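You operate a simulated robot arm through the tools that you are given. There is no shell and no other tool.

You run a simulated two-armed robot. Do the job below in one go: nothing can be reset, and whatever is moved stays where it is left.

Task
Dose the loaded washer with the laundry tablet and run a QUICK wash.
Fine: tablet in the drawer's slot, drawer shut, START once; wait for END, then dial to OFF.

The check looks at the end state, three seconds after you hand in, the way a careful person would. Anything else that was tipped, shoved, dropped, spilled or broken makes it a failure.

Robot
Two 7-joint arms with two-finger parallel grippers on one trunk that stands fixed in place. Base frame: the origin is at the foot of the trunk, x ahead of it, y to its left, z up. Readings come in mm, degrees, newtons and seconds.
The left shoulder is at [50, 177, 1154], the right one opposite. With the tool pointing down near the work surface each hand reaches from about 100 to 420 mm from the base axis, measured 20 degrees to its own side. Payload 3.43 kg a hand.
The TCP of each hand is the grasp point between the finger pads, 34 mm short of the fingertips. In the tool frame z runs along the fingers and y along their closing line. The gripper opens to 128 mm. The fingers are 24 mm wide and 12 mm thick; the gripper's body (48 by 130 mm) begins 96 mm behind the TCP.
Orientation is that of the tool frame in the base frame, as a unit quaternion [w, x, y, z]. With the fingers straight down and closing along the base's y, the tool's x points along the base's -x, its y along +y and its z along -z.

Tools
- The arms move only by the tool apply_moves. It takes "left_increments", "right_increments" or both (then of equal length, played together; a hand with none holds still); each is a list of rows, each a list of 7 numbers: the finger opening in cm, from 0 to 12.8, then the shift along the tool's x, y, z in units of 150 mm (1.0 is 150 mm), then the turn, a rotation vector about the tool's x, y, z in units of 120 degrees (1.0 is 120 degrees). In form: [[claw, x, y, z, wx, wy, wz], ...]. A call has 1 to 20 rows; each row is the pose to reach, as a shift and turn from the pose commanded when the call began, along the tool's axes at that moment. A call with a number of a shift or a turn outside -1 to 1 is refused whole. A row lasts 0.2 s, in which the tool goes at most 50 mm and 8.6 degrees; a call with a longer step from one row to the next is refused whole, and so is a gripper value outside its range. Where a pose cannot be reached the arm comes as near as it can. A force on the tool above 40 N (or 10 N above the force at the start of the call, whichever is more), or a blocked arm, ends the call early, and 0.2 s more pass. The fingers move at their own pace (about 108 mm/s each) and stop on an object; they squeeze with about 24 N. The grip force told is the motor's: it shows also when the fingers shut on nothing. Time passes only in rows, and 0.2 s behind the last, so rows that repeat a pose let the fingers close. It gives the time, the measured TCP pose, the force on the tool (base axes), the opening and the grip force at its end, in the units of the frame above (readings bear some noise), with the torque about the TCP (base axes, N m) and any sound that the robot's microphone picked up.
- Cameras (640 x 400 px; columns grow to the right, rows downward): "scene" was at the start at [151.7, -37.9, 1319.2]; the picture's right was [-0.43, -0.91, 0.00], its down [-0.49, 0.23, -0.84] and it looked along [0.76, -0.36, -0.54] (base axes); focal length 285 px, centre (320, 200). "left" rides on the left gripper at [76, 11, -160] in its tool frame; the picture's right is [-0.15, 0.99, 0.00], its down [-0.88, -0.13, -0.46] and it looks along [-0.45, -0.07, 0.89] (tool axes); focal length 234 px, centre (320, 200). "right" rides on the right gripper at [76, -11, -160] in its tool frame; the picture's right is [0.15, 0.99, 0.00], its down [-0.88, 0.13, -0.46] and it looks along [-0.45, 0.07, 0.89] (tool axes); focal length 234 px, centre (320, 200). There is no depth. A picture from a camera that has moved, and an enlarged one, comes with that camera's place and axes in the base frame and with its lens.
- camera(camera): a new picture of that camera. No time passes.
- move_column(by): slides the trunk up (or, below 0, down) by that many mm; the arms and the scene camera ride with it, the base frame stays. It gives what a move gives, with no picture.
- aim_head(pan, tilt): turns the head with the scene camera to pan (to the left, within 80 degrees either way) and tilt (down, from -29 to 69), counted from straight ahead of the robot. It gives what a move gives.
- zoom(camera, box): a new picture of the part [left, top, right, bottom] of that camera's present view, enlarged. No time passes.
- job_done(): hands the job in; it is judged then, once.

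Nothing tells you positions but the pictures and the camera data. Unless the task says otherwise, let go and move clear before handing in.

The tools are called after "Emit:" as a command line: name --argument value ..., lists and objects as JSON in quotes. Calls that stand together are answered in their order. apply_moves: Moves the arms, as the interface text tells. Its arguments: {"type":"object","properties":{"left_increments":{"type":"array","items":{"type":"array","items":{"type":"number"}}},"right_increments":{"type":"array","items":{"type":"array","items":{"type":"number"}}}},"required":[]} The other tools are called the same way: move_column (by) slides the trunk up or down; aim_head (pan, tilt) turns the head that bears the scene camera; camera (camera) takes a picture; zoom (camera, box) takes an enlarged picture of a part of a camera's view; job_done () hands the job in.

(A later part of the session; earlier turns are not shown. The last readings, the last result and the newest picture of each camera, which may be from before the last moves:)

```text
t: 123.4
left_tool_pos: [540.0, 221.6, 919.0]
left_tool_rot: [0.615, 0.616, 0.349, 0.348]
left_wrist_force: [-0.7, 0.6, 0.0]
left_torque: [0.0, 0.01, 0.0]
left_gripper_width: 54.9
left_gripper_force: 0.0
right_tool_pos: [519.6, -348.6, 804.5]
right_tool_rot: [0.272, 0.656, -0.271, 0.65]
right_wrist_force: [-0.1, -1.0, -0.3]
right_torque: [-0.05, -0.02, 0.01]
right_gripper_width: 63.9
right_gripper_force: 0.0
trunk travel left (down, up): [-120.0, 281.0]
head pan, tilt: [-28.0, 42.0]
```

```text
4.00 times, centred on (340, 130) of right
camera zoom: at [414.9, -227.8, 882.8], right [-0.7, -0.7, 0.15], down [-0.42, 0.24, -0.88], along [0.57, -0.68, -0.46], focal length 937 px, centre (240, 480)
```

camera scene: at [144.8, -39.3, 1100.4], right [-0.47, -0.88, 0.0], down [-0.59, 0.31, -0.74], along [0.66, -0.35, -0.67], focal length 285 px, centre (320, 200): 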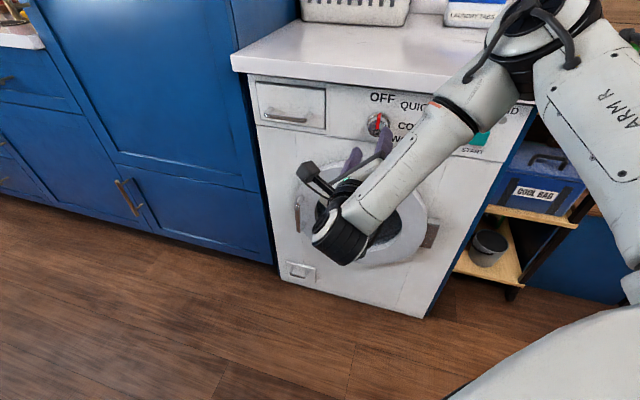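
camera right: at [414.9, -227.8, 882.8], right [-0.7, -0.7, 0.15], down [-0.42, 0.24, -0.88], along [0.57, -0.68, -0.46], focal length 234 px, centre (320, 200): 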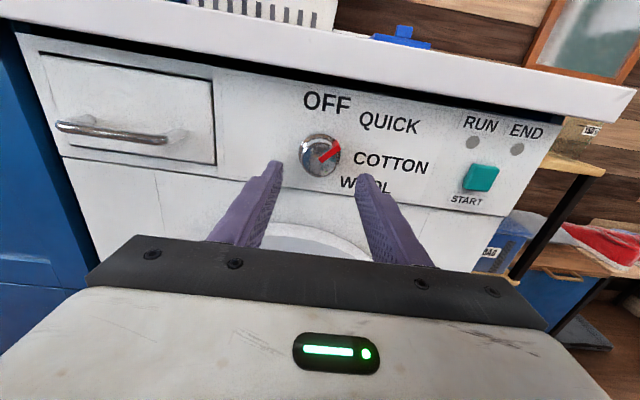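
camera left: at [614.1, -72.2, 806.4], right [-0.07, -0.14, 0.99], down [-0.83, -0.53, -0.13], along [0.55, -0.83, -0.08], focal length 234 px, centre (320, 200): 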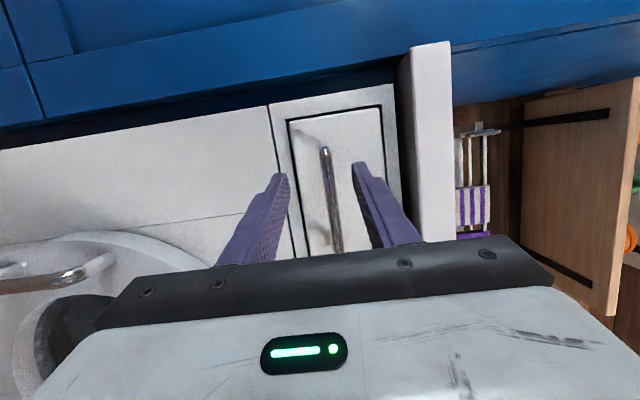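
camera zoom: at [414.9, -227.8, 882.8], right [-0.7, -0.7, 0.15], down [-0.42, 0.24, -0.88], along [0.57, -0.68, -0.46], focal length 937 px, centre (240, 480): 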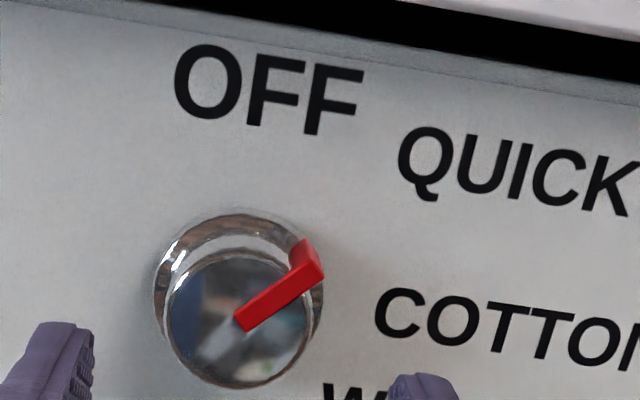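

The dial is exactly on QUICK. Now I'll close the fingers and slide right to line up with the START button near e=81, Z=803.

Emit:
apply_moves --right_increments '[[5, 0, 0.15, -0.05, 0, 0, 0], [3, 0, 0.32, -0.08, 0, 0, 0], [1, 0, 0.49, -0.08, 0, 0, 0], [0, 0, 0.66, -0.08, 0, 0, 0], [0, 0, 0.83, -0.08, 0, 0, 0], [0, 0, 1.0, -0.08, 0, 0, 0], [0, 0, 1.0, -0.08, 0, 0, 0]]'

Emit:
camera --camera "right"

Emit:
camera --camera "scene"

```text
t: 125.0
left_tool_pos: [541.2, 221.4, 918.1]
left_tool_rot: [0.616, 0.615, 0.348, 0.348]
left_wrist_force: [0.1, 0.4, -0.5]
left_torque: [-0.03, -0.01, 0.01]
left_gripper_width: 54.9
left_gripper_force: 0.0
right_tool_pos: [491.5, -397.2, 832.1]
right_tool_rot: [0.273, 0.658, -0.274, 0.646]
right_wrist_force: [-1.0, -0.2, -0.1]
right_torque: [-0.02, 0.01, 0.01]
right_gripper_width: 0.1
right_gripper_force: 24.3
right hand out of reach, approached as far as the arm can: row 1, 2, 3, 4, 5, 6, 7
trunk travel left (down, up): [-120.0, 281.0]
head pan, tilt: [-28.0, 42.0]
```

```text
taken
camera right: at [388.1, -276.7, 911.9], right [-0.7, -0.69, 0.15], down [-0.42, 0.24, -0.87], along [0.57, -0.68, -0.46], focal length 234 px, centre (320, 200)
```

right: 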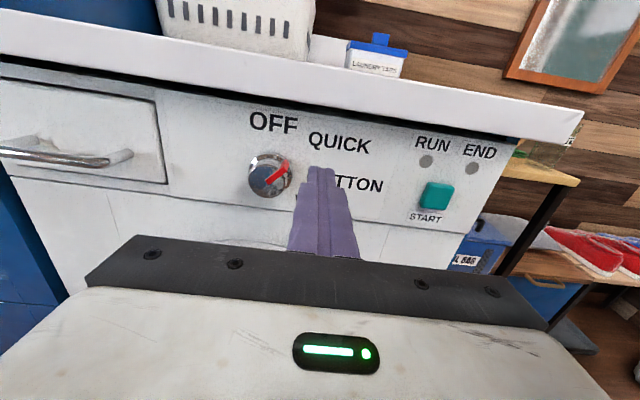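

```text
taken
camera scene: at [144.8, -39.3, 1100.4], right [-0.47, -0.88, 0.0], down [-0.59, 0.31, -0.74], along [0.66, -0.35, -0.67], focal length 285 px, centre (320, 200)
```

scene: 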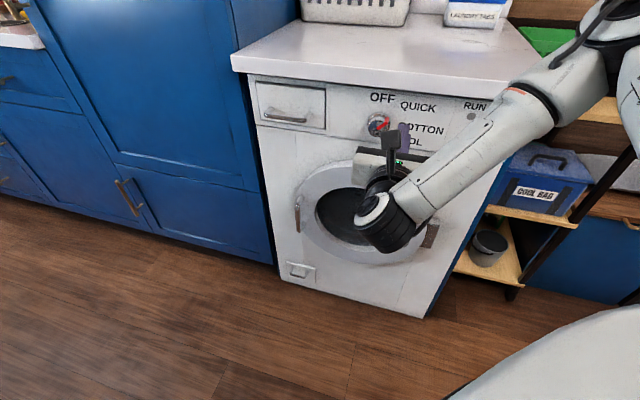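

This roll angle limits movement to the right. Roll doesn't matter for pressing, so I'll roll the hand back by 90° and then slide over.

Emit:
apply_moves --right_increments '[[0, 0, 0, -0.02, 0, 0, -0.068], [0, 0, 0, -0.04, 0, 0, -0.136], [0, 0, 0, -0.06, 0, 0, -0.205], [0, 0, 0, -0.08, 0, 0, -0.273], [0, 0, 0, -0.1, 0, 0, -0.341], [0, 0, 0, -0.12, 0, 0, -0.409], [0, 0, 0, -0.14, 0, 0, -0.477], [0, 0, 0, -0.16, 0, 0, -0.545], [0, 0, 0, -0.18, 0, 0, -0.614], [0, 0, 0, -0.2, 0, 0, -0.682], [0, 0, 0, -0.2, 0, 0, -0.75]]'

Emit:
camera --camera "right"

```text
t: 127.4
left_tool_pos: [539.9, 220.0, 919.6]
left_tool_rot: [0.615, 0.616, 0.348, 0.348]
left_wrist_force: [-0.3, 0.0, 1.0]
left_torque: [0.01, 0.04, 0.02]
left_gripper_width: 55.0
left_gripper_force: 0.0
right_tool_pos: [494.1, -381.2, 850.3]
right_tool_rot: [0.649, 0.659, 0.273, 0.264]
right_wrist_force: [0.0, -0.3, 0.2]
right_torque: [0.02, -0.01, 0.03]
right_gripper_width: 0.0
right_gripper_force: 23.8
right hand out of reach, approached as far as the arm can: row 1, 2, 3, 4, 5, 6, 7, 8, 9, 10, 11
trunk travel left (down, up): [-120.0, 281.0]
head pan, tilt: [-28.0, 42.0]
```

```text
taken
camera right: at [434.6, -214.8, 842.2], right [0.12, 0.1, 0.99], down [-0.94, -0.3, 0.14], along [0.31, -0.95, 0.05], focal length 234 px, centre (320, 200)
```

right: 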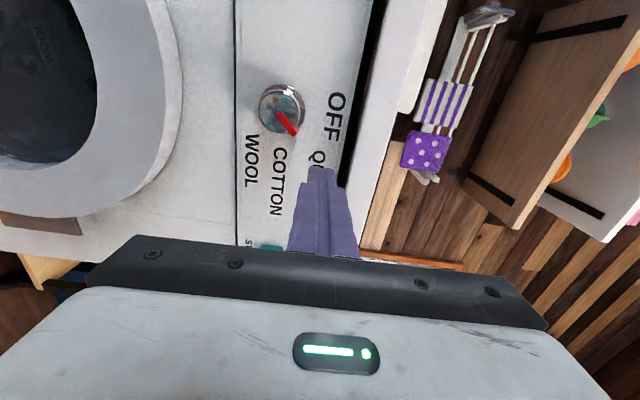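

The arm is too folded close to its shoulder for a level approach here. I'll raise the trunk and use a pitched-down posture (about 40°), like the one that worked for the tablet.

Emit:
move_column --by 200

Emit:
apply_moves --right_increments '[[0, -0.05, -0.025, -0.01, 0.02, -0.02, 0.055], [0, -0.11, -0.05, -0.02, 0.04, -0.04, 0.11], [0, -0.16, -0.077, -0.028, 0.06, -0.06, 0.165], [0, -0.22, -0.1, -0.037, 0.08, -0.08, 0.221], [0, -0.27, -0.128, -0.046, 0.1, -0.1, 0.276], [0, -0.33, -0.154, -0.055, 0.12, -0.12, 0.331], [0, -0.38, -0.179, -0.065, 0.14, -0.14, 0.386], [0, -0.435, -0.205, -0.074, 0.161, -0.161, 0.441], [0, -0.49, -0.23, -0.083, 0.181, -0.181, 0.496], [0, -0.54, -0.256, -0.092, 0.201, -0.201, 0.551], [0, -0.6, -0.282, -0.1, 0.221, -0.221, 0.607], [0, -0.65, -0.307, -0.11, 0.241, -0.241, 0.662], [0, -0.707, -0.333, -0.12, 0.261, -0.261, 0.717]]'

Emit:
camera --camera "right"

Emit:
camera --camera "scene"

```text
t: 129.6
left_tool_pos: [541.3, 222.6, 1118.9]
left_tool_rot: [0.615, 0.616, 0.348, 0.348]
left_wrist_force: [0.2, -0.4, 0.5]
left_torque: [-0.01, 0.01, 0.0]
left_gripper_width: 55.1
left_gripper_force: 0.0
right_tool_pos: [494.5, -380.1, 1050.5]
right_tool_rot: [0.649, 0.658, 0.274, 0.266]
right_wrist_force: [-0.3, -0.3, 1.1]
right_torque: [0.0, 0.0, 0.02]
right_gripper_width: 0.2
right_gripper_force: 24.1
trunk travel left (down, up): [-320.0, 81.0]
head pan, tilt: [-28.0, 42.0]
```

```text
t: 132.3
left_tool_pos: [541.3, 221.3, 1119.3]
left_tool_rot: [0.615, 0.616, 0.348, 0.348]
left_wrist_force: [0.1, 0.0, 0.2]
left_torque: [0.01, 0.03, 0.0]
left_gripper_width: 55.1
left_gripper_force: 0.1
right_tool_pos: [405.5, -441.8, 1001.8]
right_tool_rot: [0.16, 0.84, -0.35, 0.382]
right_wrist_force: [-0.4, 0.5, -0.2]
right_torque: [-0.03, 0.04, 0.01]
right_gripper_width: 0.0
right_gripper_force: 24.2
trunk travel left (down, up): [-320.0, 81.0]
head pan, tilt: [-28.0, 42.0]
```

```text
taken
camera right: at [362.0, -384.3, 1164.8], right [-0.63, -0.76, 0.11], down [-0.74, 0.56, -0.37], along [0.22, -0.32, -0.92], focal length 234 px, centre (320, 200)
```

right: 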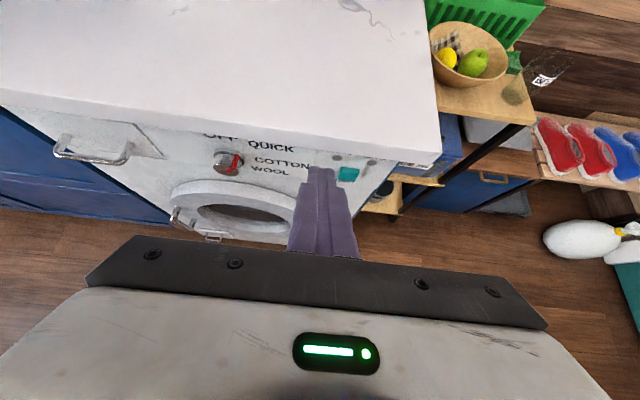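

```text
taken
camera scene: at [144.6, -39.3, 1300.5], right [-0.47, -0.88, 0.0], down [-0.59, 0.31, -0.74], along [0.66, -0.35, -0.67], focal length 285 px, centre (320, 200)
```

scene: 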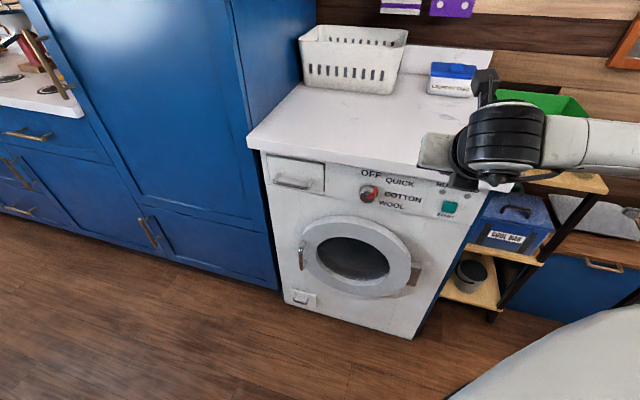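

This posture is reachable and START again projects to e≈81, Z≈803. I'll descend in front of the counter edge and line up with the button.

Emit:
apply_moves --right_increments '[[0, -0.12, 0.07, 0.118, 0, 0, 0], [0, -0.24, 0.14, 0.235, 0, 0, 0], [0, -0.36, 0.21, 0.353, 0, 0, 0], [0, -0.47, 0.28, 0.47, 0, 0, 0], [0, -0.59, 0.35, 0.588, 0, 0, 0], [0, -0.71, 0.411, 0.706, 0, 0, 0], [0, -0.71, 0.411, 0.706, 0, 0, 0]]'

Emit:
apply_moves --right_increments '[[0, -0.08, 0, 0.08, 0, 0, 0], [0, -0.1, 0, 0.17, 0, 0, 0], [0, -0.05, 0, 0.26, 0, 0, 0], [0, 0.0, 0, 0.34, 0, 0, 0], [0, 0.0, 0, 0.34, 0, 0, 0]]'

Emit:
camera --camera "right"

Emit:
camera --camera "scene"

```text
t: 133.9
left_tool_pos: [540.4, 222.8, 1119.0]
left_tool_rot: [0.615, 0.616, 0.347, 0.348]
left_wrist_force: [-0.4, -0.4, 0.0]
left_torque: [0.02, 0.03, 0.02]
left_gripper_width: 54.9
left_gripper_force: 0.0
right_tool_pos: [372.9, -486.9, 870.4]
right_tool_rot: [0.162, 0.84, -0.349, 0.383]
right_wrist_force: [0.0, 0.3, -0.3]
right_torque: [-0.03, 0.0, 0.01]
right_gripper_width: 0.0
right_gripper_force: 23.7
right hand out of reach, approached as far as the arm can: row 6, 7
trunk travel left (down, up): [-320.0, 81.0]
head pan, tilt: [-28.0, 42.0]
```

```text
t: 135.2
left_tool_pos: [539.5, 222.8, 1120.8]
left_tool_rot: [0.616, 0.615, 0.348, 0.349]
left_wrist_force: [-0.2, -1.3, -0.1]
left_torque: [-0.02, 0.0, -0.01]
left_gripper_width: 54.9
left_gripper_force: 0.1
right_tool_pos: [472.0, -516.6, 945.7]
right_tool_rot: [0.125, 0.779, -0.352, 0.504]
right_wrist_force: [-10.1, 7.5, 14.9]
right_torque: [-0.12, 0.08, -0.12]
right_gripper_width: 0.0
right_gripper_force: 23.9
right hand out of reach, approached as far as the arm can: row 1, 2, 3
trunk travel left (down, up): [-320.0, 81.0]
head pan, tilt: [-28.0, 42.0]
stopped in row 5 (right hand): the force on the tool passed its limit at 94 N (the readings are from after the stop); the commanded pose is now the measured one
```

```text
taken
camera right: at [385.4, -453.0, 1089.4], right [-0.63, -0.78, -0.03], down [-0.62, 0.53, -0.58], along [0.47, -0.35, -0.81], focal length 234 px, centre (320, 200)
```

right: 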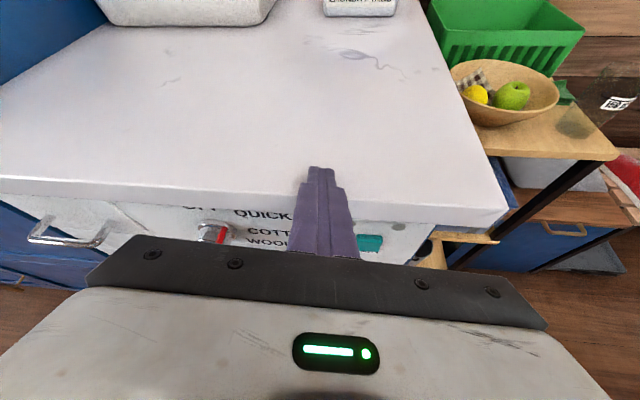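

```text
taken
camera scene: at [142.9, -38.9, 1300.9], right [-0.47, -0.88, 0.0], down [-0.59, 0.31, -0.74], along [0.66, -0.35, -0.67], focal length 285 px, centre (320, 200)
```

scene: 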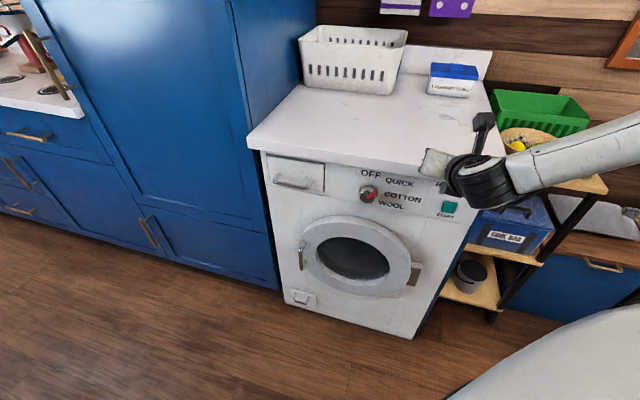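

The arm hit a joint limit, jumped, and its fingertips touched the counter top before stopping. Nothing seems disturbed; I'll back straight off at once and proceed with smaller, single-step moves.

Emit:
apply_moves --right_increments '[[0, 0.02, 0, -0.08, 0, 0, 0], [0, 0.04, 0, -0.2, 0, 0, 0], [0, 0.06, 0, -0.35, 0, 0, 0], [0, 0.08, 0, -0.5, 0, 0, 0], [0, 0.1, 0, -0.6, 0, 0, 0]]'

Emit:
camera --camera "scene"

Emit:
camera --camera "right"

```text
t: 136.3
left_tool_pos: [541.0, 223.5, 1117.5]
left_tool_rot: [0.615, 0.616, 0.348, 0.348]
left_wrist_force: [-0.2, -0.8, -0.9]
left_torque: [-0.01, -0.01, 0.01]
left_gripper_width: 55.3
left_gripper_force: 0.1
right_tool_pos: [412.8, -474.9, 995.9]
right_tool_rot: [0.126, 0.781, -0.353, 0.5]
right_wrist_force: [-0.1, -0.5, -0.9]
right_torque: [0.0, 0.0, -0.01]
right_gripper_width: 0.1
right_gripper_force: 23.9
trunk travel left (down, up): [-320.0, 81.0]
head pan, tilt: [-28.0, 42.0]
```

```text
taken
camera scene: at [144.8, -39.1, 1300.4], right [-0.47, -0.88, 0.0], down [-0.59, 0.31, -0.74], along [0.66, -0.35, -0.67], focal length 285 px, centre (320, 200)
```

scene: 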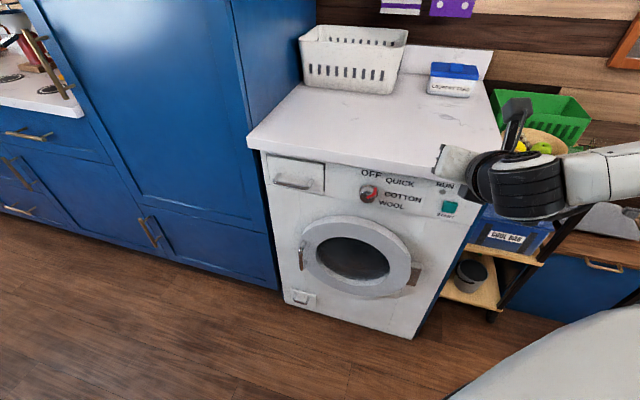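

```text
taken
camera right: at [328.1, -410.9, 1139.9], right [-0.63, -0.77, -0.03], down [-0.62, 0.53, -0.57], along [0.46, -0.35, -0.82], focal length 234 px, centre (320, 200)
```

right: 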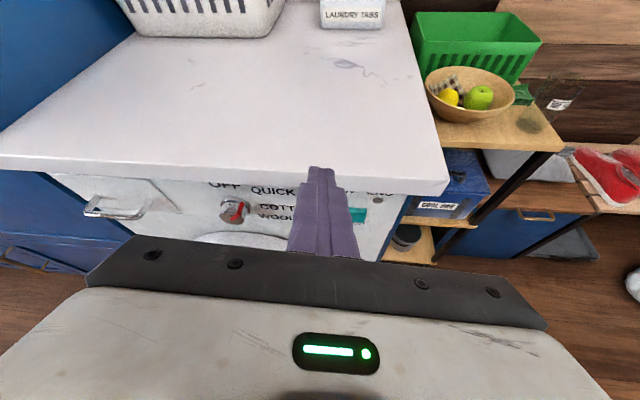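

Everything on the counter and shelf is undisturbed. I'll raise the trunk to the top and use the steeper 58° posture, which keeps the wrist well away from the shoulder.

Emit:
move_column --by 80

Emit:
apply_moves --right_increments '[[0, -0.06, 0.062, 0.05, -0.011, -0.041, -0.007], [0, -0.12, 0.124, 0.1, -0.022, -0.082, -0.015], [0, -0.18, 0.187, 0.153, -0.033, -0.123, -0.022], [0, -0.24, 0.249, 0.204, -0.044, -0.163, -0.029], [0, -0.3, 0.311, 0.255, -0.055, -0.204, -0.037], [0, -0.359, 0.373, 0.306, -0.066, -0.245, -0.044], [0, -0.359, 0.373, 0.306, -0.066, -0.245, -0.044]]'

Emit:
camera --camera "right"

```text
t: 137.5
left_tool_pos: [541.8, 222.4, 1198.4]
left_tool_rot: [0.615, 0.616, 0.349, 0.347]
left_wrist_force: [-0.5, 0.3, -0.4]
left_torque: [-0.01, 0.01, 0.0]
left_gripper_width: 55.1
left_gripper_force: 0.1
right_tool_pos: [414.4, -475.2, 1076.2]
right_tool_rot: [0.127, 0.781, -0.354, 0.5]
right_wrist_force: [-0.6, 0.6, 0.2]
right_torque: [-0.01, -0.02, 0.01]
right_gripper_width: 0.1
right_gripper_force: 23.9
trunk travel left (down, up): [-400.0, 1.0]
head pan, tilt: [-28.0, 42.0]
```

```text
t: 139.1
left_tool_pos: [541.1, 222.4, 1197.0]
left_tool_rot: [0.615, 0.616, 0.349, 0.347]
left_wrist_force: [-0.2, 0.4, -0.3]
left_torque: [0.01, 0.01, 0.01]
left_gripper_width: 54.9
left_gripper_force: 0.1
right_tool_pos: [392.8, -517.9, 998.6]
right_tool_rot: [0.108, 0.887, -0.371, 0.253]
right_wrist_force: [-0.7, -0.8, -0.4]
right_torque: [-0.04, 0.01, 0.0]
right_gripper_width: 0.0
right_gripper_force: 23.6
trunk travel left (down, up): [-400.0, 1.0]
head pan, tilt: [-28.0, 42.0]
```

```text
taken
camera right: at [386.1, -495.8, 1175.7], right [-0.62, -0.78, 0.08], down [-0.79, 0.61, -0.08], along [0.01, -0.11, -0.99], focal length 234 px, centre (320, 200)
```

right: 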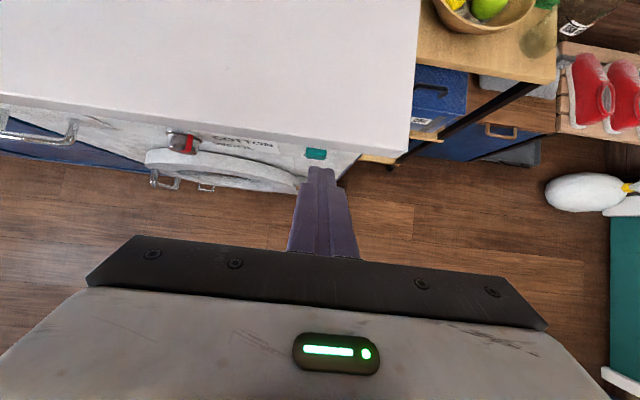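

Reached exactly, with START just ahead of the fingertips. I'll descend in front of the counter edge, one short call at a time.

Emit:
apply_moves --right_increments '[[0, -0.1, 0, 0.16, 0, 0, 0], [0, -0.2, 0, 0.32, 0, 0, 0], [0, -0.3, 0, 0.48, 0, 0, 0], [0, -0.3, 0, 0.48, 0, 0, 0]]'

```text
t: 140.1
left_tool_pos: [541.5, 221.4, 1199.0]
left_tool_rot: [0.615, 0.615, 0.349, 0.347]
left_wrist_force: [0.3, -0.4, -0.2]
left_torque: [0.04, -0.01, -0.03]
left_gripper_width: 55.1
left_gripper_force: 0.0
right_tool_pos: [392.8, -517.0, 913.7]
right_tool_rot: [0.108, 0.886, -0.371, 0.254]
right_wrist_force: [0.5, 0.0, 1.2]
right_torque: [-0.01, -0.01, 0.0]
right_gripper_width: 0.3
right_gripper_force: 24.1
trunk travel left (down, up): [-400.0, 1.0]
head pan, tilt: [-28.0, 42.0]
```

No strain so far. Continuing down to button height.

Emit:
apply_moves --right_increments '[[0, -0.06, 0, 0.094, 0, 0, 0], [0, -0.12, 0, 0.189, 0, 0, 0], [0, -0.177, 0, 0.283, 0, 0, 0], [0, -0.177, 0, 0.283, 0, 0, 0]]'

Emit:
camera --camera "right"

Emit:
camera --camera "scene"

```text
t: 141.1
left_tool_pos: [540.8, 221.7, 1199.1]
left_tool_rot: [0.615, 0.616, 0.348, 0.348]
left_wrist_force: [0.3, 0.4, -0.5]
left_torque: [0.0, 0.02, 0.03]
left_gripper_width: 54.9
left_gripper_force: 0.0
right_tool_pos: [393.0, -518.9, 864.3]
right_tool_rot: [0.108, 0.886, -0.371, 0.255]
right_wrist_force: [-0.3, 0.2, 0.8]
right_torque: [-0.01, 0.0, -0.01]
right_gripper_width: 0.0
right_gripper_force: 24.4
trunk travel left (down, up): [-400.0, 1.0]
head pan, tilt: [-28.0, 42.0]
```

```text
taken
camera right: at [384.7, -496.0, 1039.8], right [-0.62, -0.78, 0.08], down [-0.79, 0.61, -0.08], along [0.01, -0.11, -0.99], focal length 234 px, centre (320, 200)
```

right: 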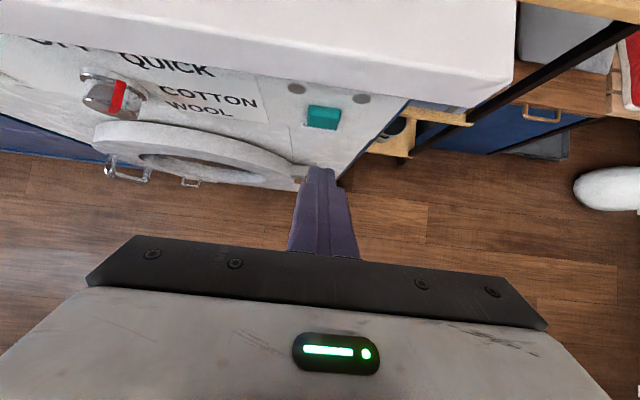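

```text
taken
camera scene: at [144.8, -39.1, 1380.4], right [-0.47, -0.88, 0.0], down [-0.59, 0.31, -0.74], along [0.66, -0.35, -0.67], focal length 285 px, centre (320, 200)
```

scene: 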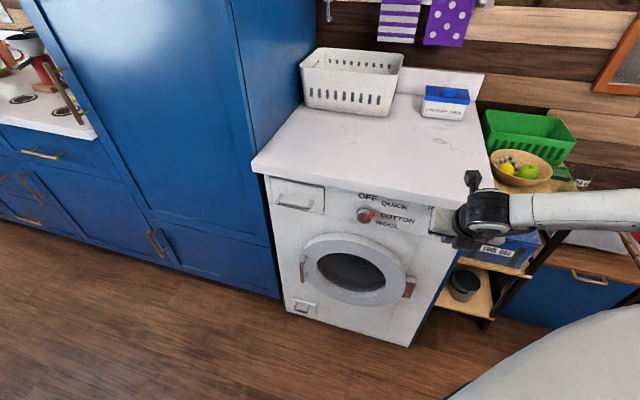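

The RUN and END lamps and START are all in view. I'll lower to the button's height and advance to just short of contact.

Emit:
apply_moves --right_increments '[[0, -0.067, -0.013, 0.108, 0, 0, 0], [0, -0.134, -0.013, 0.215, 0, 0, 0], [0, -0.05, -0.013, 0.268, 0, 0, 0], [0, 0.035, -0.013, 0.321, 0, 0, 0], [0, 0.12, -0.013, 0.374, 0, 0, 0], [0, 0.12, -0.013, 0.374, 0, 0, 0]]'

Emit:
camera --camera "right"

Emit:
zoom --camera "right" --box '[240, 90, 400, 190]'

```text
t: 142.5
left_tool_pos: [540.3, 221.0, 1199.6]
left_tool_rot: [0.615, 0.616, 0.349, 0.348]
left_wrist_force: [0.0, -0.1, -0.5]
left_torque: [-0.01, -0.01, -0.03]
left_gripper_width: 55.1
left_gripper_force: 0.1
right_tool_pos: [426.7, -547.9, 825.9]
right_tool_rot: [0.109, 0.886, -0.372, 0.254]
right_wrist_force: [0.4, -0.1, 0.2]
right_torque: [0.03, 0.01, -0.01]
right_gripper_width: 0.1
right_gripper_force: 23.9
trunk travel left (down, up): [-400.0, 1.0]
head pan, tilt: [-28.0, 42.0]
```

```text
taken
camera right: at [419.4, -526.1, 1002.7], right [-0.62, -0.78, 0.08], down [-0.79, 0.61, -0.08], along [0.01, -0.11, -0.99], focal length 234 px, centre (320, 200)
```

right: 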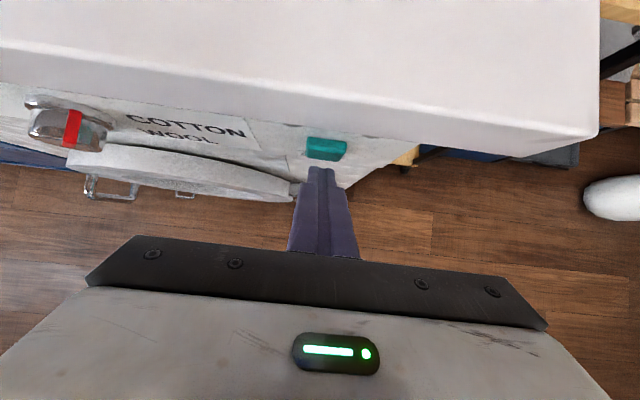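

```text
4.00 times, centred on (320, 140) of right
camera zoom: at [419.4, -526.1, 1002.7], right [-0.62, -0.78, 0.08], down [-0.79, 0.61, -0.08], along [0.01, -0.11, -0.99], focal length 937 px, centre (320, 440)
```

zoom: 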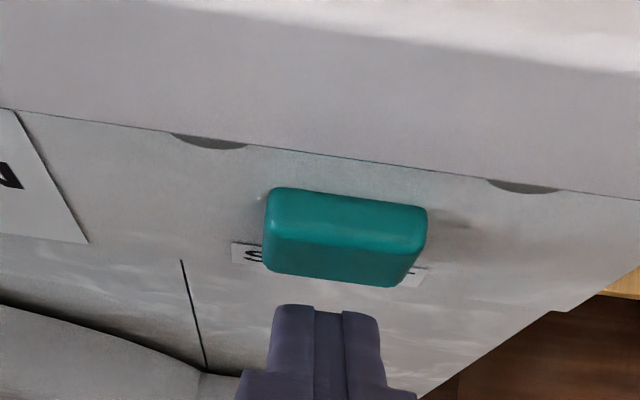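

The tip is aimed at the button, about 14 mm away. I'll push forward in 4 mm steps for one press.

Emit:
apply_moves --right_increments '[[0, 0.0226, 0.01, 0.0142, 0, 0, 0], [0, 0.0452, 0.013, 0.0283, 0, 0, 0], [0, 0.0679, 0.013, 0.0425, 0, 0, 0], [0, 0.0905, 0.013, 0.0566, 0, 0, 0]]'

Emit:
camera --camera "right"

Emit:
zoom --camera "right" --box '[240, 90, 400, 190]'

```text
t: 143.5
left_tool_pos: [541.0, 221.6, 1199.5]
left_tool_rot: [0.614, 0.617, 0.348, 0.348]
left_wrist_force: [0.2, -0.4, -0.6]
left_torque: [-0.03, 0.01, 0.01]
left_gripper_width: 55.1
left_gripper_force: 0.1
right_tool_pos: [434.9, -560.7, 826.6]
right_tool_rot: [0.108, 0.887, -0.371, 0.254]
right_wrist_force: [-2.5, 2.5, 0.2]
right_torque: [0.02, 0.05, -0.01]
right_gripper_width: 0.1
right_gripper_force: 24.4
trunk travel left (down, up): [-400.0, 1.0]
head pan, tilt: [-28.0, 42.0]
heard: click
```

```text
taken
camera right: at [428.4, -538.3, 1002.2], right [-0.62, -0.78, 0.08], down [-0.79, 0.61, -0.08], along [0.01, -0.11, -0.99], focal length 234 px, centre (320, 200)
```

right: 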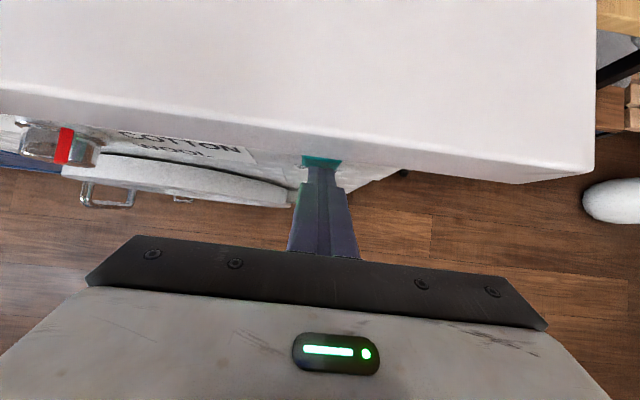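

```text
4.00 times, centred on (320, 140) of right
camera zoom: at [428.4, -538.3, 1002.2], right [-0.62, -0.78, 0.08], down [-0.79, 0.61, -0.08], along [0.01, -0.11, -0.99], focal length 937 px, centre (320, 440)
```

zoom: 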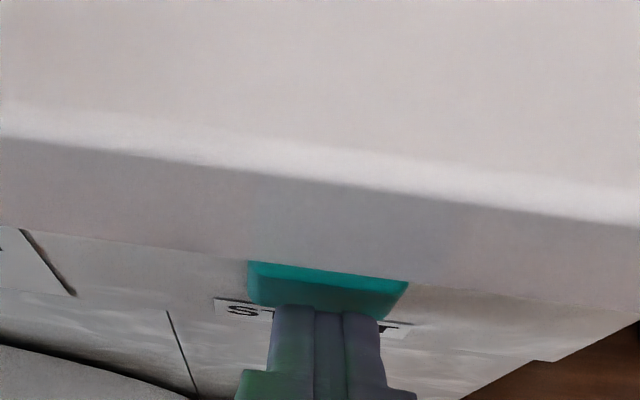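

I heard a click and there is a green glow on the finger, so the press registered. I'll back straight off and look at the lamps.

Emit:
apply_moves --right_increments '[[0, -0.085, 0, -0.053, 0, 0, 0], [0, -0.2, 0, -0.125, 0, 0, 0], [0, -0.34, 0, -0.212, 0, 0, 0], [0, -0.34, 0, -0.212, 0, 0, 0]]'

Emit:
camera --camera "right"

Emit:
camera --camera "scene"

```text
t: 144.5
left_tool_pos: [540.0, 221.8, 1199.2]
left_tool_rot: [0.615, 0.616, 0.349, 0.348]
left_wrist_force: [-0.1, -0.8, -0.9]
left_torque: [-0.01, 0.01, -0.01]
left_gripper_width: 54.9
left_gripper_force: 0.1
right_tool_pos: [395.2, -518.3, 825.7]
right_tool_rot: [0.108, 0.887, -0.37, 0.255]
right_wrist_force: [-0.1, -0.9, -0.9]
right_torque: [-0.01, 0.02, -0.01]
right_gripper_width: 0.2
right_gripper_force: 23.8
trunk travel left (down, up): [-400.0, 1.0]
head pan, tilt: [-28.0, 42.0]
```

```text
taken
camera right: at [387.1, -496.0, 1002.0], right [-0.62, -0.78, 0.08], down [-0.79, 0.61, -0.08], along [0.01, -0.11, -0.99], focal length 234 px, centre (320, 200)
```

right: 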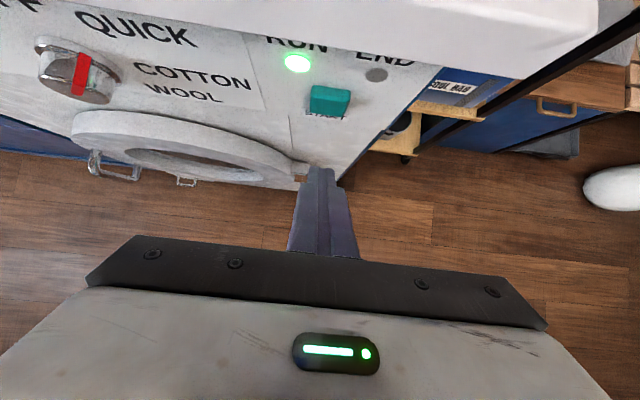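

```text
taken
camera scene: at [144.9, -39.3, 1380.4], right [-0.47, -0.88, 0.0], down [-0.59, 0.31, -0.74], along [0.66, -0.35, -0.67], focal length 285 px, centre (320, 200)
```

scene: 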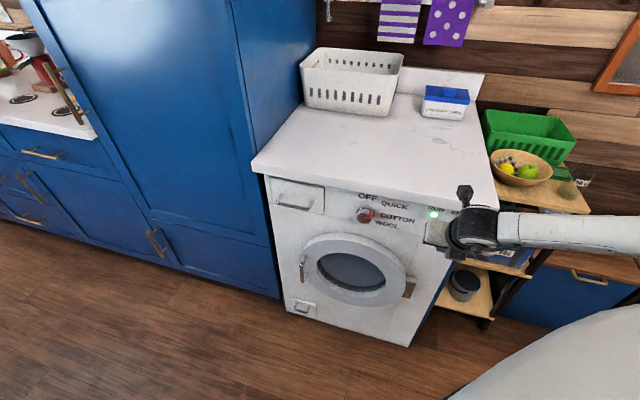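

RUN is lit green, so the QUICK wash is running. While it runs I'll bring the hand back up and over toward the dial, ready to turn it off after END.

Emit:
apply_moves --right_increments '[[0, 0.1, 0, -0.16, 0, 0, 0], [0, 0.2, 0, -0.32, 0, 0, 0], [0, 0.3, 0, -0.48, 0, 0, 0], [0, 0.4, 0, -0.64, 0, 0, 0], [0, 0.5, 0, -0.8, 0, 0, 0], [0, 0.6, 0, -0.96, 0, 0, 0], [0, 0.6, 0, -0.96, 0, 0, 0]]'

Emit:
zoom --camera "scene" --box '[340, 170, 480, 257]'

```text
t: 146.1
left_tool_pos: [541.1, 222.6, 1198.7]
left_tool_rot: [0.615, 0.616, 0.348, 0.348]
left_wrist_force: [0.4, 0.7, 0.6]
left_torque: [0.03, 0.02, 0.02]
left_gripper_width: 55.2
left_gripper_force: 0.1
right_tool_pos: [395.1, -517.2, 994.3]
right_tool_rot: [0.109, 0.887, -0.371, 0.254]
right_wrist_force: [0.2, 0.0, 0.3]
right_torque: [0.0, 0.0, 0.02]
right_gripper_width: 0.2
right_gripper_force: 23.9
trunk travel left (down, up): [-400.0, 1.0]
head pan, tilt: [-28.0, 42.0]
```

```text
4.57 times, centred on (410, 214) of scene
camera zoom: at [144.9, -39.4, 1380.4], right [-0.47, -0.88, 0.0], down [-0.59, 0.31, -0.74], along [0.66, -0.35, -0.67], focal length 1302 px, centre (-91, 138)
```

zoom: 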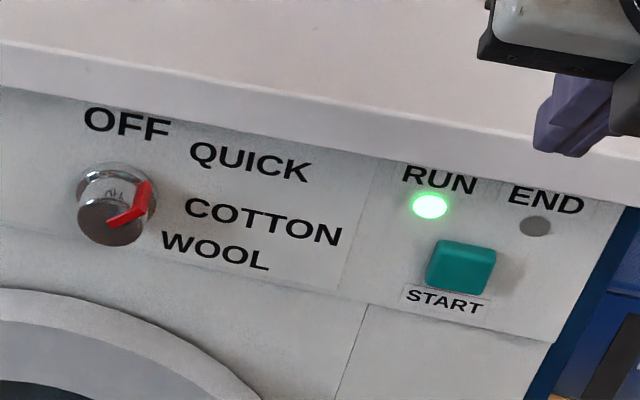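

All the lamps and the dial are visible from the head camera. I'll shift the hand left toward the dial, high and in front of the counter.

Emit:
apply_moves --right_increments '[[0, 0.008, -0.16, -0.074, 0, 0, 0], [0, 0.016, -0.33, -0.147, 0, 0, 0], [0, 0.024, -0.5, -0.221, 0, 0, 0], [0, 0.032, -0.67, -0.295, 0, 0, 0], [0, 0.04, -0.84, -0.368, 0, 0, 0], [0, 0.048, -1.0, -0.442, 0, 0, 0], [0, 0.048, -1.0, -0.442, 0, 0, 0]]'

Emit:
apply_moves --right_increments '[[2, 0.03, -0.1, -0.05, 0, 0, 0], [4, 0.06, -0.2, -0.1, 0, 0, 0], [6, 0.11, -0.3, -0.17, 0, 0, 0], [6.4, 0.11, -0.4, -0.175, 0, 0, 0], [6.4, 0.11, -0.4, -0.175, 0, 0, 0]]'

Emit:
camera --camera "scene"

```text
t: 147.7
left_tool_pos: [541.0, 221.4, 1197.6]
left_tool_rot: [0.615, 0.616, 0.349, 0.347]
left_wrist_force: [0.0, -1.0, 0.2]
left_torque: [0.01, -0.02, -0.03]
left_gripper_width: 54.8
left_gripper_force: 0.1
right_tool_pos: [480.0, -390.3, 1053.5]
right_tool_rot: [0.109, 0.886, -0.371, 0.255]
right_wrist_force: [0.6, 0.0, 0.1]
right_torque: [-0.03, 0.03, 0.0]
right_gripper_width: 0.2
right_gripper_force: 24.1
trunk travel left (down, up): [-400.0, 1.0]
head pan, tilt: [-28.0, 42.0]
```

```text
t: 148.9
left_tool_pos: [541.0, 221.4, 1198.8]
left_tool_rot: [0.615, 0.616, 0.348, 0.348]
left_wrist_force: [0.4, 0.2, -0.1]
left_torque: [0.0, 0.02, -0.04]
left_gripper_width: 55.0
left_gripper_force: 0.2
right_tool_pos: [523.1, -350.1, 1085.6]
right_tool_rot: [0.108, 0.887, -0.37, 0.254]
right_wrist_force: [0.1, -0.7, -0.6]
right_torque: [0.01, 0.01, -0.02]
right_gripper_width: 64.0
right_gripper_force: 0.0
trunk travel left (down, up): [-400.0, 1.0]
head pan, tilt: [-28.0, 42.0]
```

```text
taken
camera scene: at [144.7, -39.3, 1380.4], right [-0.47, -0.88, 0.0], down [-0.59, 0.31, -0.74], along [0.66, -0.35, -0.67], focal length 285 px, centre (320, 200)
```

scene: 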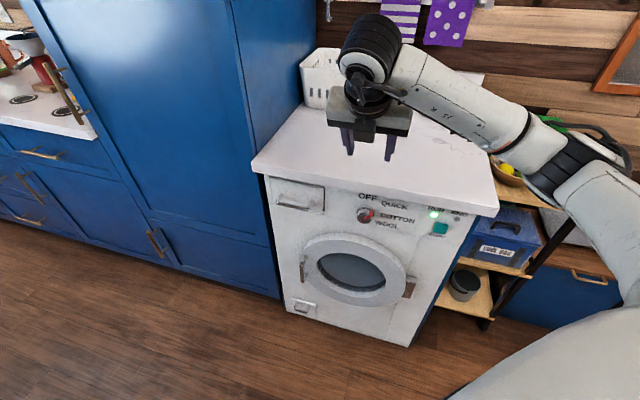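

The hand is aligned with the dial column. I'll pitch it level while the wash runs.

Emit:
apply_moves --right_increments '[[6.4, 0, 0, 0, 0, 0.06, 0], [6.4, 0, 0, 0, 0, 0.12, 0], [6.4, 0, 0, 0, 0, 0.18, 0], [6.4, 0, 0, 0, 0, 0.24, 0], [6.4, 0, 0, 0, 0, 0.3, 0], [6.4, 0, 0, 0, 0, 0.36, 0], [6.4, 0, 0, 0, 0, 0.42, 0], [6.4, 0, 0, 0, 0, 0.484, 0], [6.4, 0, 0, 0, 0, 0.484, 0]]'

Emit:
camera --camera "scene"

```text
t: 150.9
left_tool_pos: [541.5, 220.9, 1198.6]
left_tool_rot: [0.614, 0.616, 0.349, 0.348]
left_wrist_force: [0.8, 0.3, -0.7]
left_torque: [0.02, -0.04, -0.02]
left_gripper_width: 55.0
left_gripper_force: 0.1
right_tool_pos: [524.9, -350.7, 1087.3]
right_tool_rot: [0.275, 0.651, -0.271, 0.654]
right_wrist_force: [0.3, -0.1, -0.2]
right_torque: [0.03, 0.03, -0.01]
right_gripper_width: 64.1
right_gripper_force: 0.1
trunk travel left (down, up): [-400.0, 1.0]
head pan, tilt: [-28.0, 42.0]
```

```text
taken
camera scene: at [144.7, -39.6, 1380.4], right [-0.47, -0.88, 0.0], down [-0.59, 0.31, -0.74], along [0.66, -0.35, -0.67], focal length 285 px, centre (320, 200)
```

scene: 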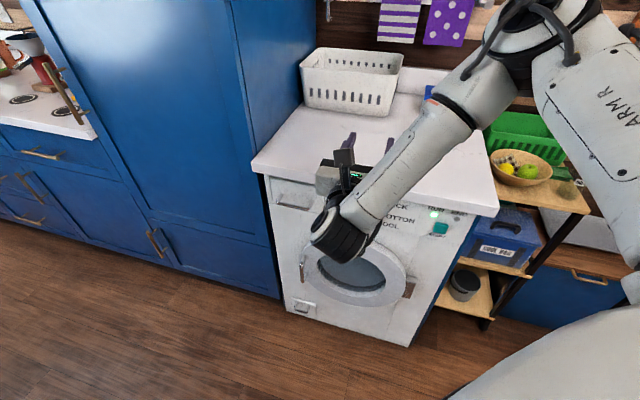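

Still on RUN. I'll lower the trunk so the hand comes level with the dial.

Emit:
move_column --by -281

Emit:
camera --camera "right"

Emit:
camera --camera "scene"

```text
t: 153.8
left_tool_pos: [540.2, 221.5, 917.6]
left_tool_rot: [0.615, 0.615, 0.349, 0.348]
left_wrist_force: [-0.8, 0.5, 1.2]
left_torque: [0.01, -0.02, -0.01]
left_gripper_width: 55.0
left_gripper_force: 0.1
right_tool_pos: [524.7, -349.9, 805.8]
right_tool_rot: [0.275, 0.652, -0.271, 0.653]
right_wrist_force: [-0.4, 0.3, 1.0]
right_torque: [0.02, -0.02, 0.0]
right_gripper_width: 64.1
right_gripper_force: 0.2
trunk travel left (down, up): [-119.0, 282.0]
head pan, tilt: [-28.0, 42.0]
```

```text
taken
camera right: at [418.8, -228.1, 881.8], right [-0.7, -0.69, 0.15], down [-0.41, 0.23, -0.88], along [0.58, -0.68, -0.45], focal length 234 px, centre (320, 200)
```

right: 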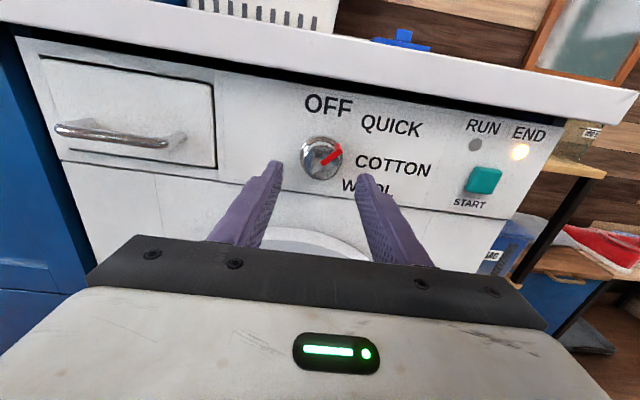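

```text
taken
camera scene: at [144.8, -39.3, 1099.5], right [-0.47, -0.88, 0.0], down [-0.59, 0.31, -0.74], along [0.66, -0.35, -0.67], focal length 285 px, centre (320, 200)
```

scene: 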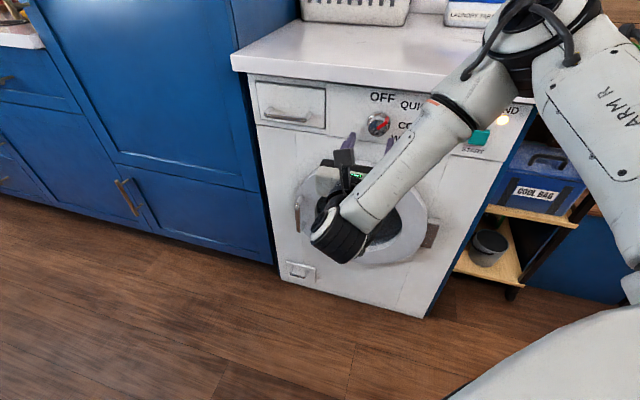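

END is now lit and RUN is off: the wash is finished. I'll measure the knob's position relative to the hand before turning it to OFF.

Emit:
zoom --camera "right" --box '[270, 120, 370, 182]'

Emit:
zoom --camera "right" --box '[420, 90, 580, 190]'

```text
6.40 times, centred on (320, 151) of right
camera zoom: at [418.8, -228.1, 881.8], right [-0.7, -0.69, 0.15], down [-0.41, 0.23, -0.88], along [0.58, -0.68, -0.45], focal length 1499 px, centre (320, 514)
```

zoom: 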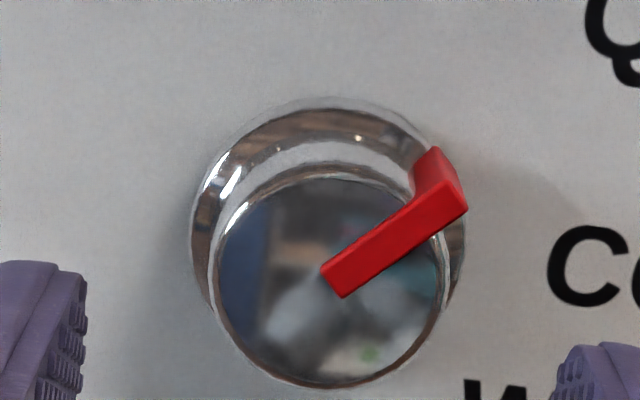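

```text
4.00 times, centred on (500, 140) of right
camera zoom: at [418.8, -228.1, 881.8], right [-0.7, -0.69, 0.15], down [-0.41, 0.23, -0.88], along [0.58, -0.68, -0.45], focal length 937 px, centre (-400, 440)
```

zoom: 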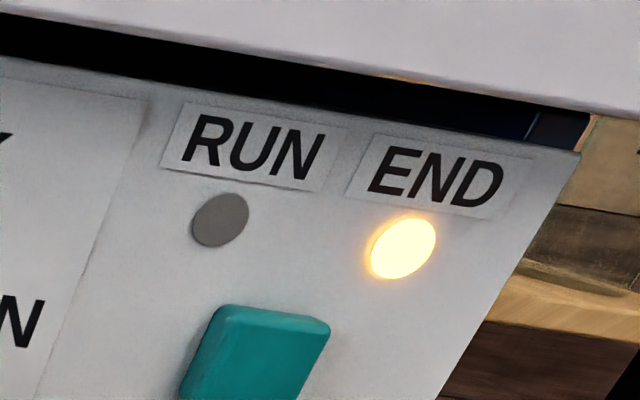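

Knob axis is 4 mm below and 2 mm right of the tool axis. I'll correct for that and move in around it.

Emit:
apply_moves --right_increments '[[6.4, -0.014, 0.008, 0.09, 0, 0, 0], [6.4, -0.027, 0.015, 0.18, 0, 0, 0], [6.4, -0.027, 0.015, 0.28, 0, 0, 0], [6.4, -0.027, 0.015, 0.38, 0, 0, 0], [6.4, -0.027, 0.015, 0.469, 0, 0, 0], [6.4, -0.027, 0.015, 0.469, 0, 0, 0]]'

Emit:
zoom --camera "right" --box '[240, 120, 400, 220]'

```text
t: 155.2
left_tool_pos: [541.2, 221.5, 918.5]
left_tool_rot: [0.615, 0.616, 0.349, 0.347]
left_wrist_force: [0.3, -0.1, 0.0]
left_torque: [0.01, 0.01, -0.01]
left_gripper_width: 55.1
left_gripper_force: 0.0
right_tool_pos: [571.8, -402.4, 803.3]
right_tool_rot: [0.274, 0.652, -0.271, 0.653]
right_wrist_force: [0.3, 1.5, 0.3]
right_torque: [0.0, 0.0, 0.01]
right_gripper_width: 64.0
right_gripper_force: 0.0
trunk travel left (down, up): [-119.0, 282.0]
head pan, tilt: [-28.0, 42.0]
```

```text
4.00 times, centred on (320, 170) of right
camera zoom: at [466.0, -280.9, 879.4], right [-0.7, -0.69, 0.15], down [-0.41, 0.23, -0.88], along [0.58, -0.68, -0.45], focal length 937 px, centre (320, 320)
```

zoom: 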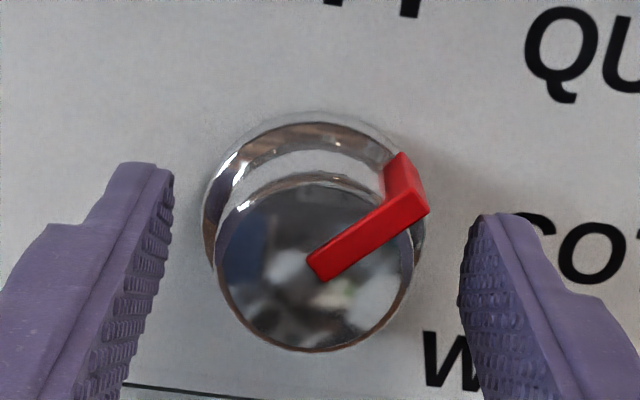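

Centred again. Closing on the knob.

Emit:
apply_moves --right_increments '[[5.0, -0.005, -0.003, 0, 0, 0, 0], [4.2, -0.005, -0.003, 0, 0, 0, 0], [3.5, -0.005, -0.003, 0, 0, 0, 0], [3.0, -0.005, -0.003, 0, 0, 0, 0], [3.0, -0.005, -0.003, 0, 0, 0, 0]]'

Emit:
apply_moves --right_increments '[[3.0, 0, 0, 0, 0, 0, -0.047], [3.0, 0, 0, 0, 0, 0, -0.094], [3.0, 0, 0, 0, 0, 0, -0.141], [3.0, 0, 0, 0, 0, 0, -0.188], [3.0, 0, 0, 0, 0, 0, -0.234], [3.0, 0, 0, 0, 0, 0, -0.281], [3.0, 0, 0, 0, 0, 0, -0.328], [3.0, 0, 0, 0, 0, 0, -0.375], [3.0, 0, 0, 0, 0, 0, -0.375]]'

Emit:
camera --camera "right"

Emit:
zoom --camera "scene" --box '[350, 80, 450, 142]'

```text
t: 156.4
left_tool_pos: [540.9, 221.6, 917.5]
left_tool_rot: [0.615, 0.616, 0.348, 0.347]
left_wrist_force: [-0.8, 0.6, -0.3]
left_torque: [0.01, 0.03, -0.01]
left_gripper_width: 54.6
left_gripper_force: 0.0
right_tool_pos: [571.6, -401.4, 802.3]
right_tool_rot: [0.275, 0.652, -0.273, 0.652]
right_wrist_force: [0.7, -2.8, 1.8]
right_torque: [0.28, 0.27, 0.51]
right_gripper_width: 42.3
right_gripper_force: 44.7
trunk travel left (down, up): [-119.0, 282.0]
head pan, tilt: [-28.0, 42.0]
```

```text
t: 158.4
left_tool_pos: [540.8, 221.8, 917.9]
left_tool_rot: [0.616, 0.616, 0.348, 0.348]
left_wrist_force: [0.1, -0.8, -1.1]
left_torque: [0.0, -0.01, -0.04]
left_gripper_width: 54.9
left_gripper_force: 0.1
right_tool_pos: [572.5, -400.4, 801.0]
right_tool_rot: [0.504, 0.705, 0.0, 0.5]
right_wrist_force: [9.3, 1.6, 9.2]
right_torque: [0.0, -0.1, 1.38]
right_gripper_width: 42.4
right_gripper_force: 45.2
trunk travel left (down, up): [-119.0, 282.0]
head pan, tilt: [-28.0, 42.0]
```

```text
taken
camera right: at [502.8, -243.9, 847.0], right [-0.42, -0.41, 0.8], down [-0.83, -0.18, -0.53], along [0.37, -0.89, -0.27], focal length 234 px, centre (320, 200)
```

right: 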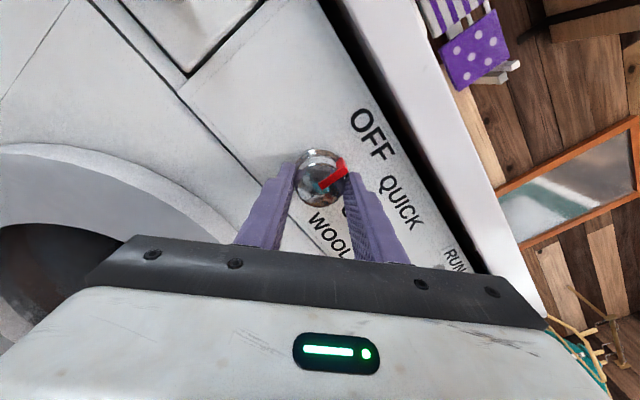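

```text
6.40 times, centred on (400, 111) of scene
camera zoom: at [144.7, -38.7, 1099.5], right [-0.47, -0.88, 0.0], down [-0.59, 0.31, -0.74], along [0.66, -0.35, -0.67], focal length 1823 px, centre (-192, 770)
```

zoom: 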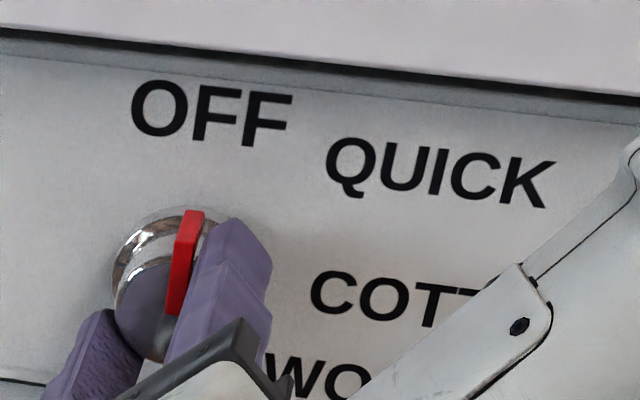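

The pointer is back at the top, toward OFF. I'll release, back off and verify.

Emit:
apply_moves --right_increments '[[4.6, 0, 0, 0, 0, 0, 0], [6.0, 0, 0, 0, 0, 0, 0], [6.4, 0, 0, 0, 0, 0, 0], [6.4, 0, 0, -0.1, 0, 0, 0], [6.4, 0, 0, -0.25, 0, 0, 0], [6.4, 0, 0, -0.4, 0, 0, 0], [6.4, 0, 0, -0.5, 0, 0, 0]]'

Emit:
camera --camera "right"

Emit:
zoom --camera "right" --box '[270, 90, 400, 171]'

Emit:
zoom --camera "scene" --box '[350, 80, 450, 142]'

```text
t: 160.0
left_tool_pos: [540.7, 222.5, 917.0]
left_tool_rot: [0.615, 0.617, 0.348, 0.347]
left_wrist_force: [0.4, -1.1, -0.1]
left_torque: [0.0, 0.02, 0.01]
left_gripper_width: 55.0
left_gripper_force: 0.0
right_tool_pos: [520.2, -348.3, 800.0]
right_tool_rot: [0.503, 0.707, -0.002, 0.497]
right_wrist_force: [-0.4, 0.6, 0.0]
right_torque: [0.01, 0.01, 0.0]
right_gripper_width: 63.9
right_gripper_force: 0.0
trunk travel left (down, up): [-119.0, 282.0]
head pan, tilt: [-28.0, 42.0]
```

```text
taken
camera right: at [451.1, -192.1, 846.6], right [-0.42, -0.42, 0.81], down [-0.83, -0.18, -0.53], along [0.36, -0.89, -0.27], focal length 234 px, centre (320, 200)
```

right: 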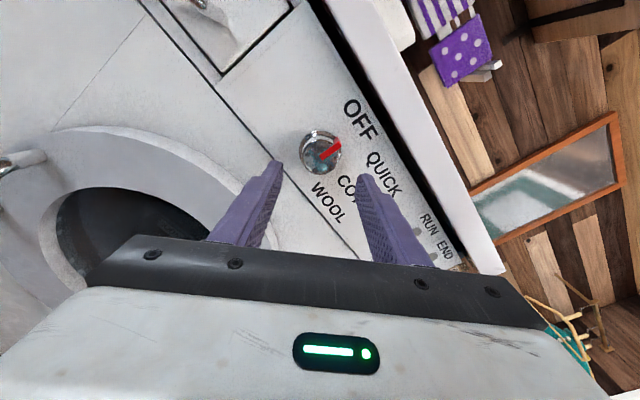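

```text
4.92 times, centred on (335, 130) of right
camera zoom: at [451.1, -192.1, 846.6], right [-0.42, -0.42, 0.81], down [-0.83, -0.18, -0.53], along [0.36, -0.89, -0.27], focal length 1153 px, centre (246, 542)
```

zoom: 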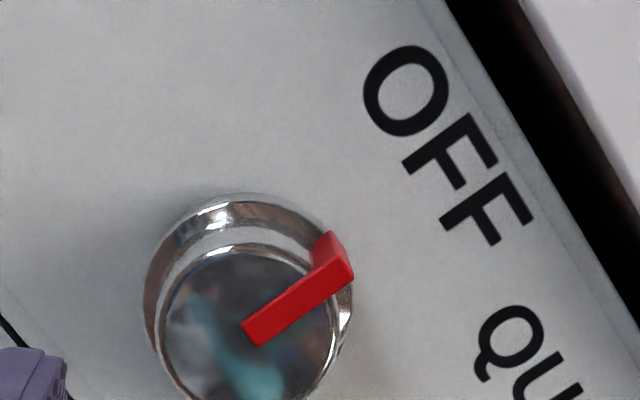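

```text
6.40 times, centred on (400, 111) of scene
camera zoom: at [144.8, -39.4, 1099.4], right [-0.47, -0.88, 0.0], down [-0.59, 0.31, -0.74], along [0.66, -0.35, -0.67], focal length 1823 px, centre (-192, 770)
```

zoom: 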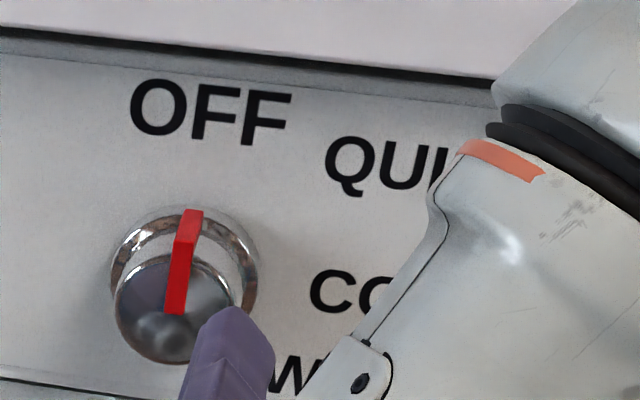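

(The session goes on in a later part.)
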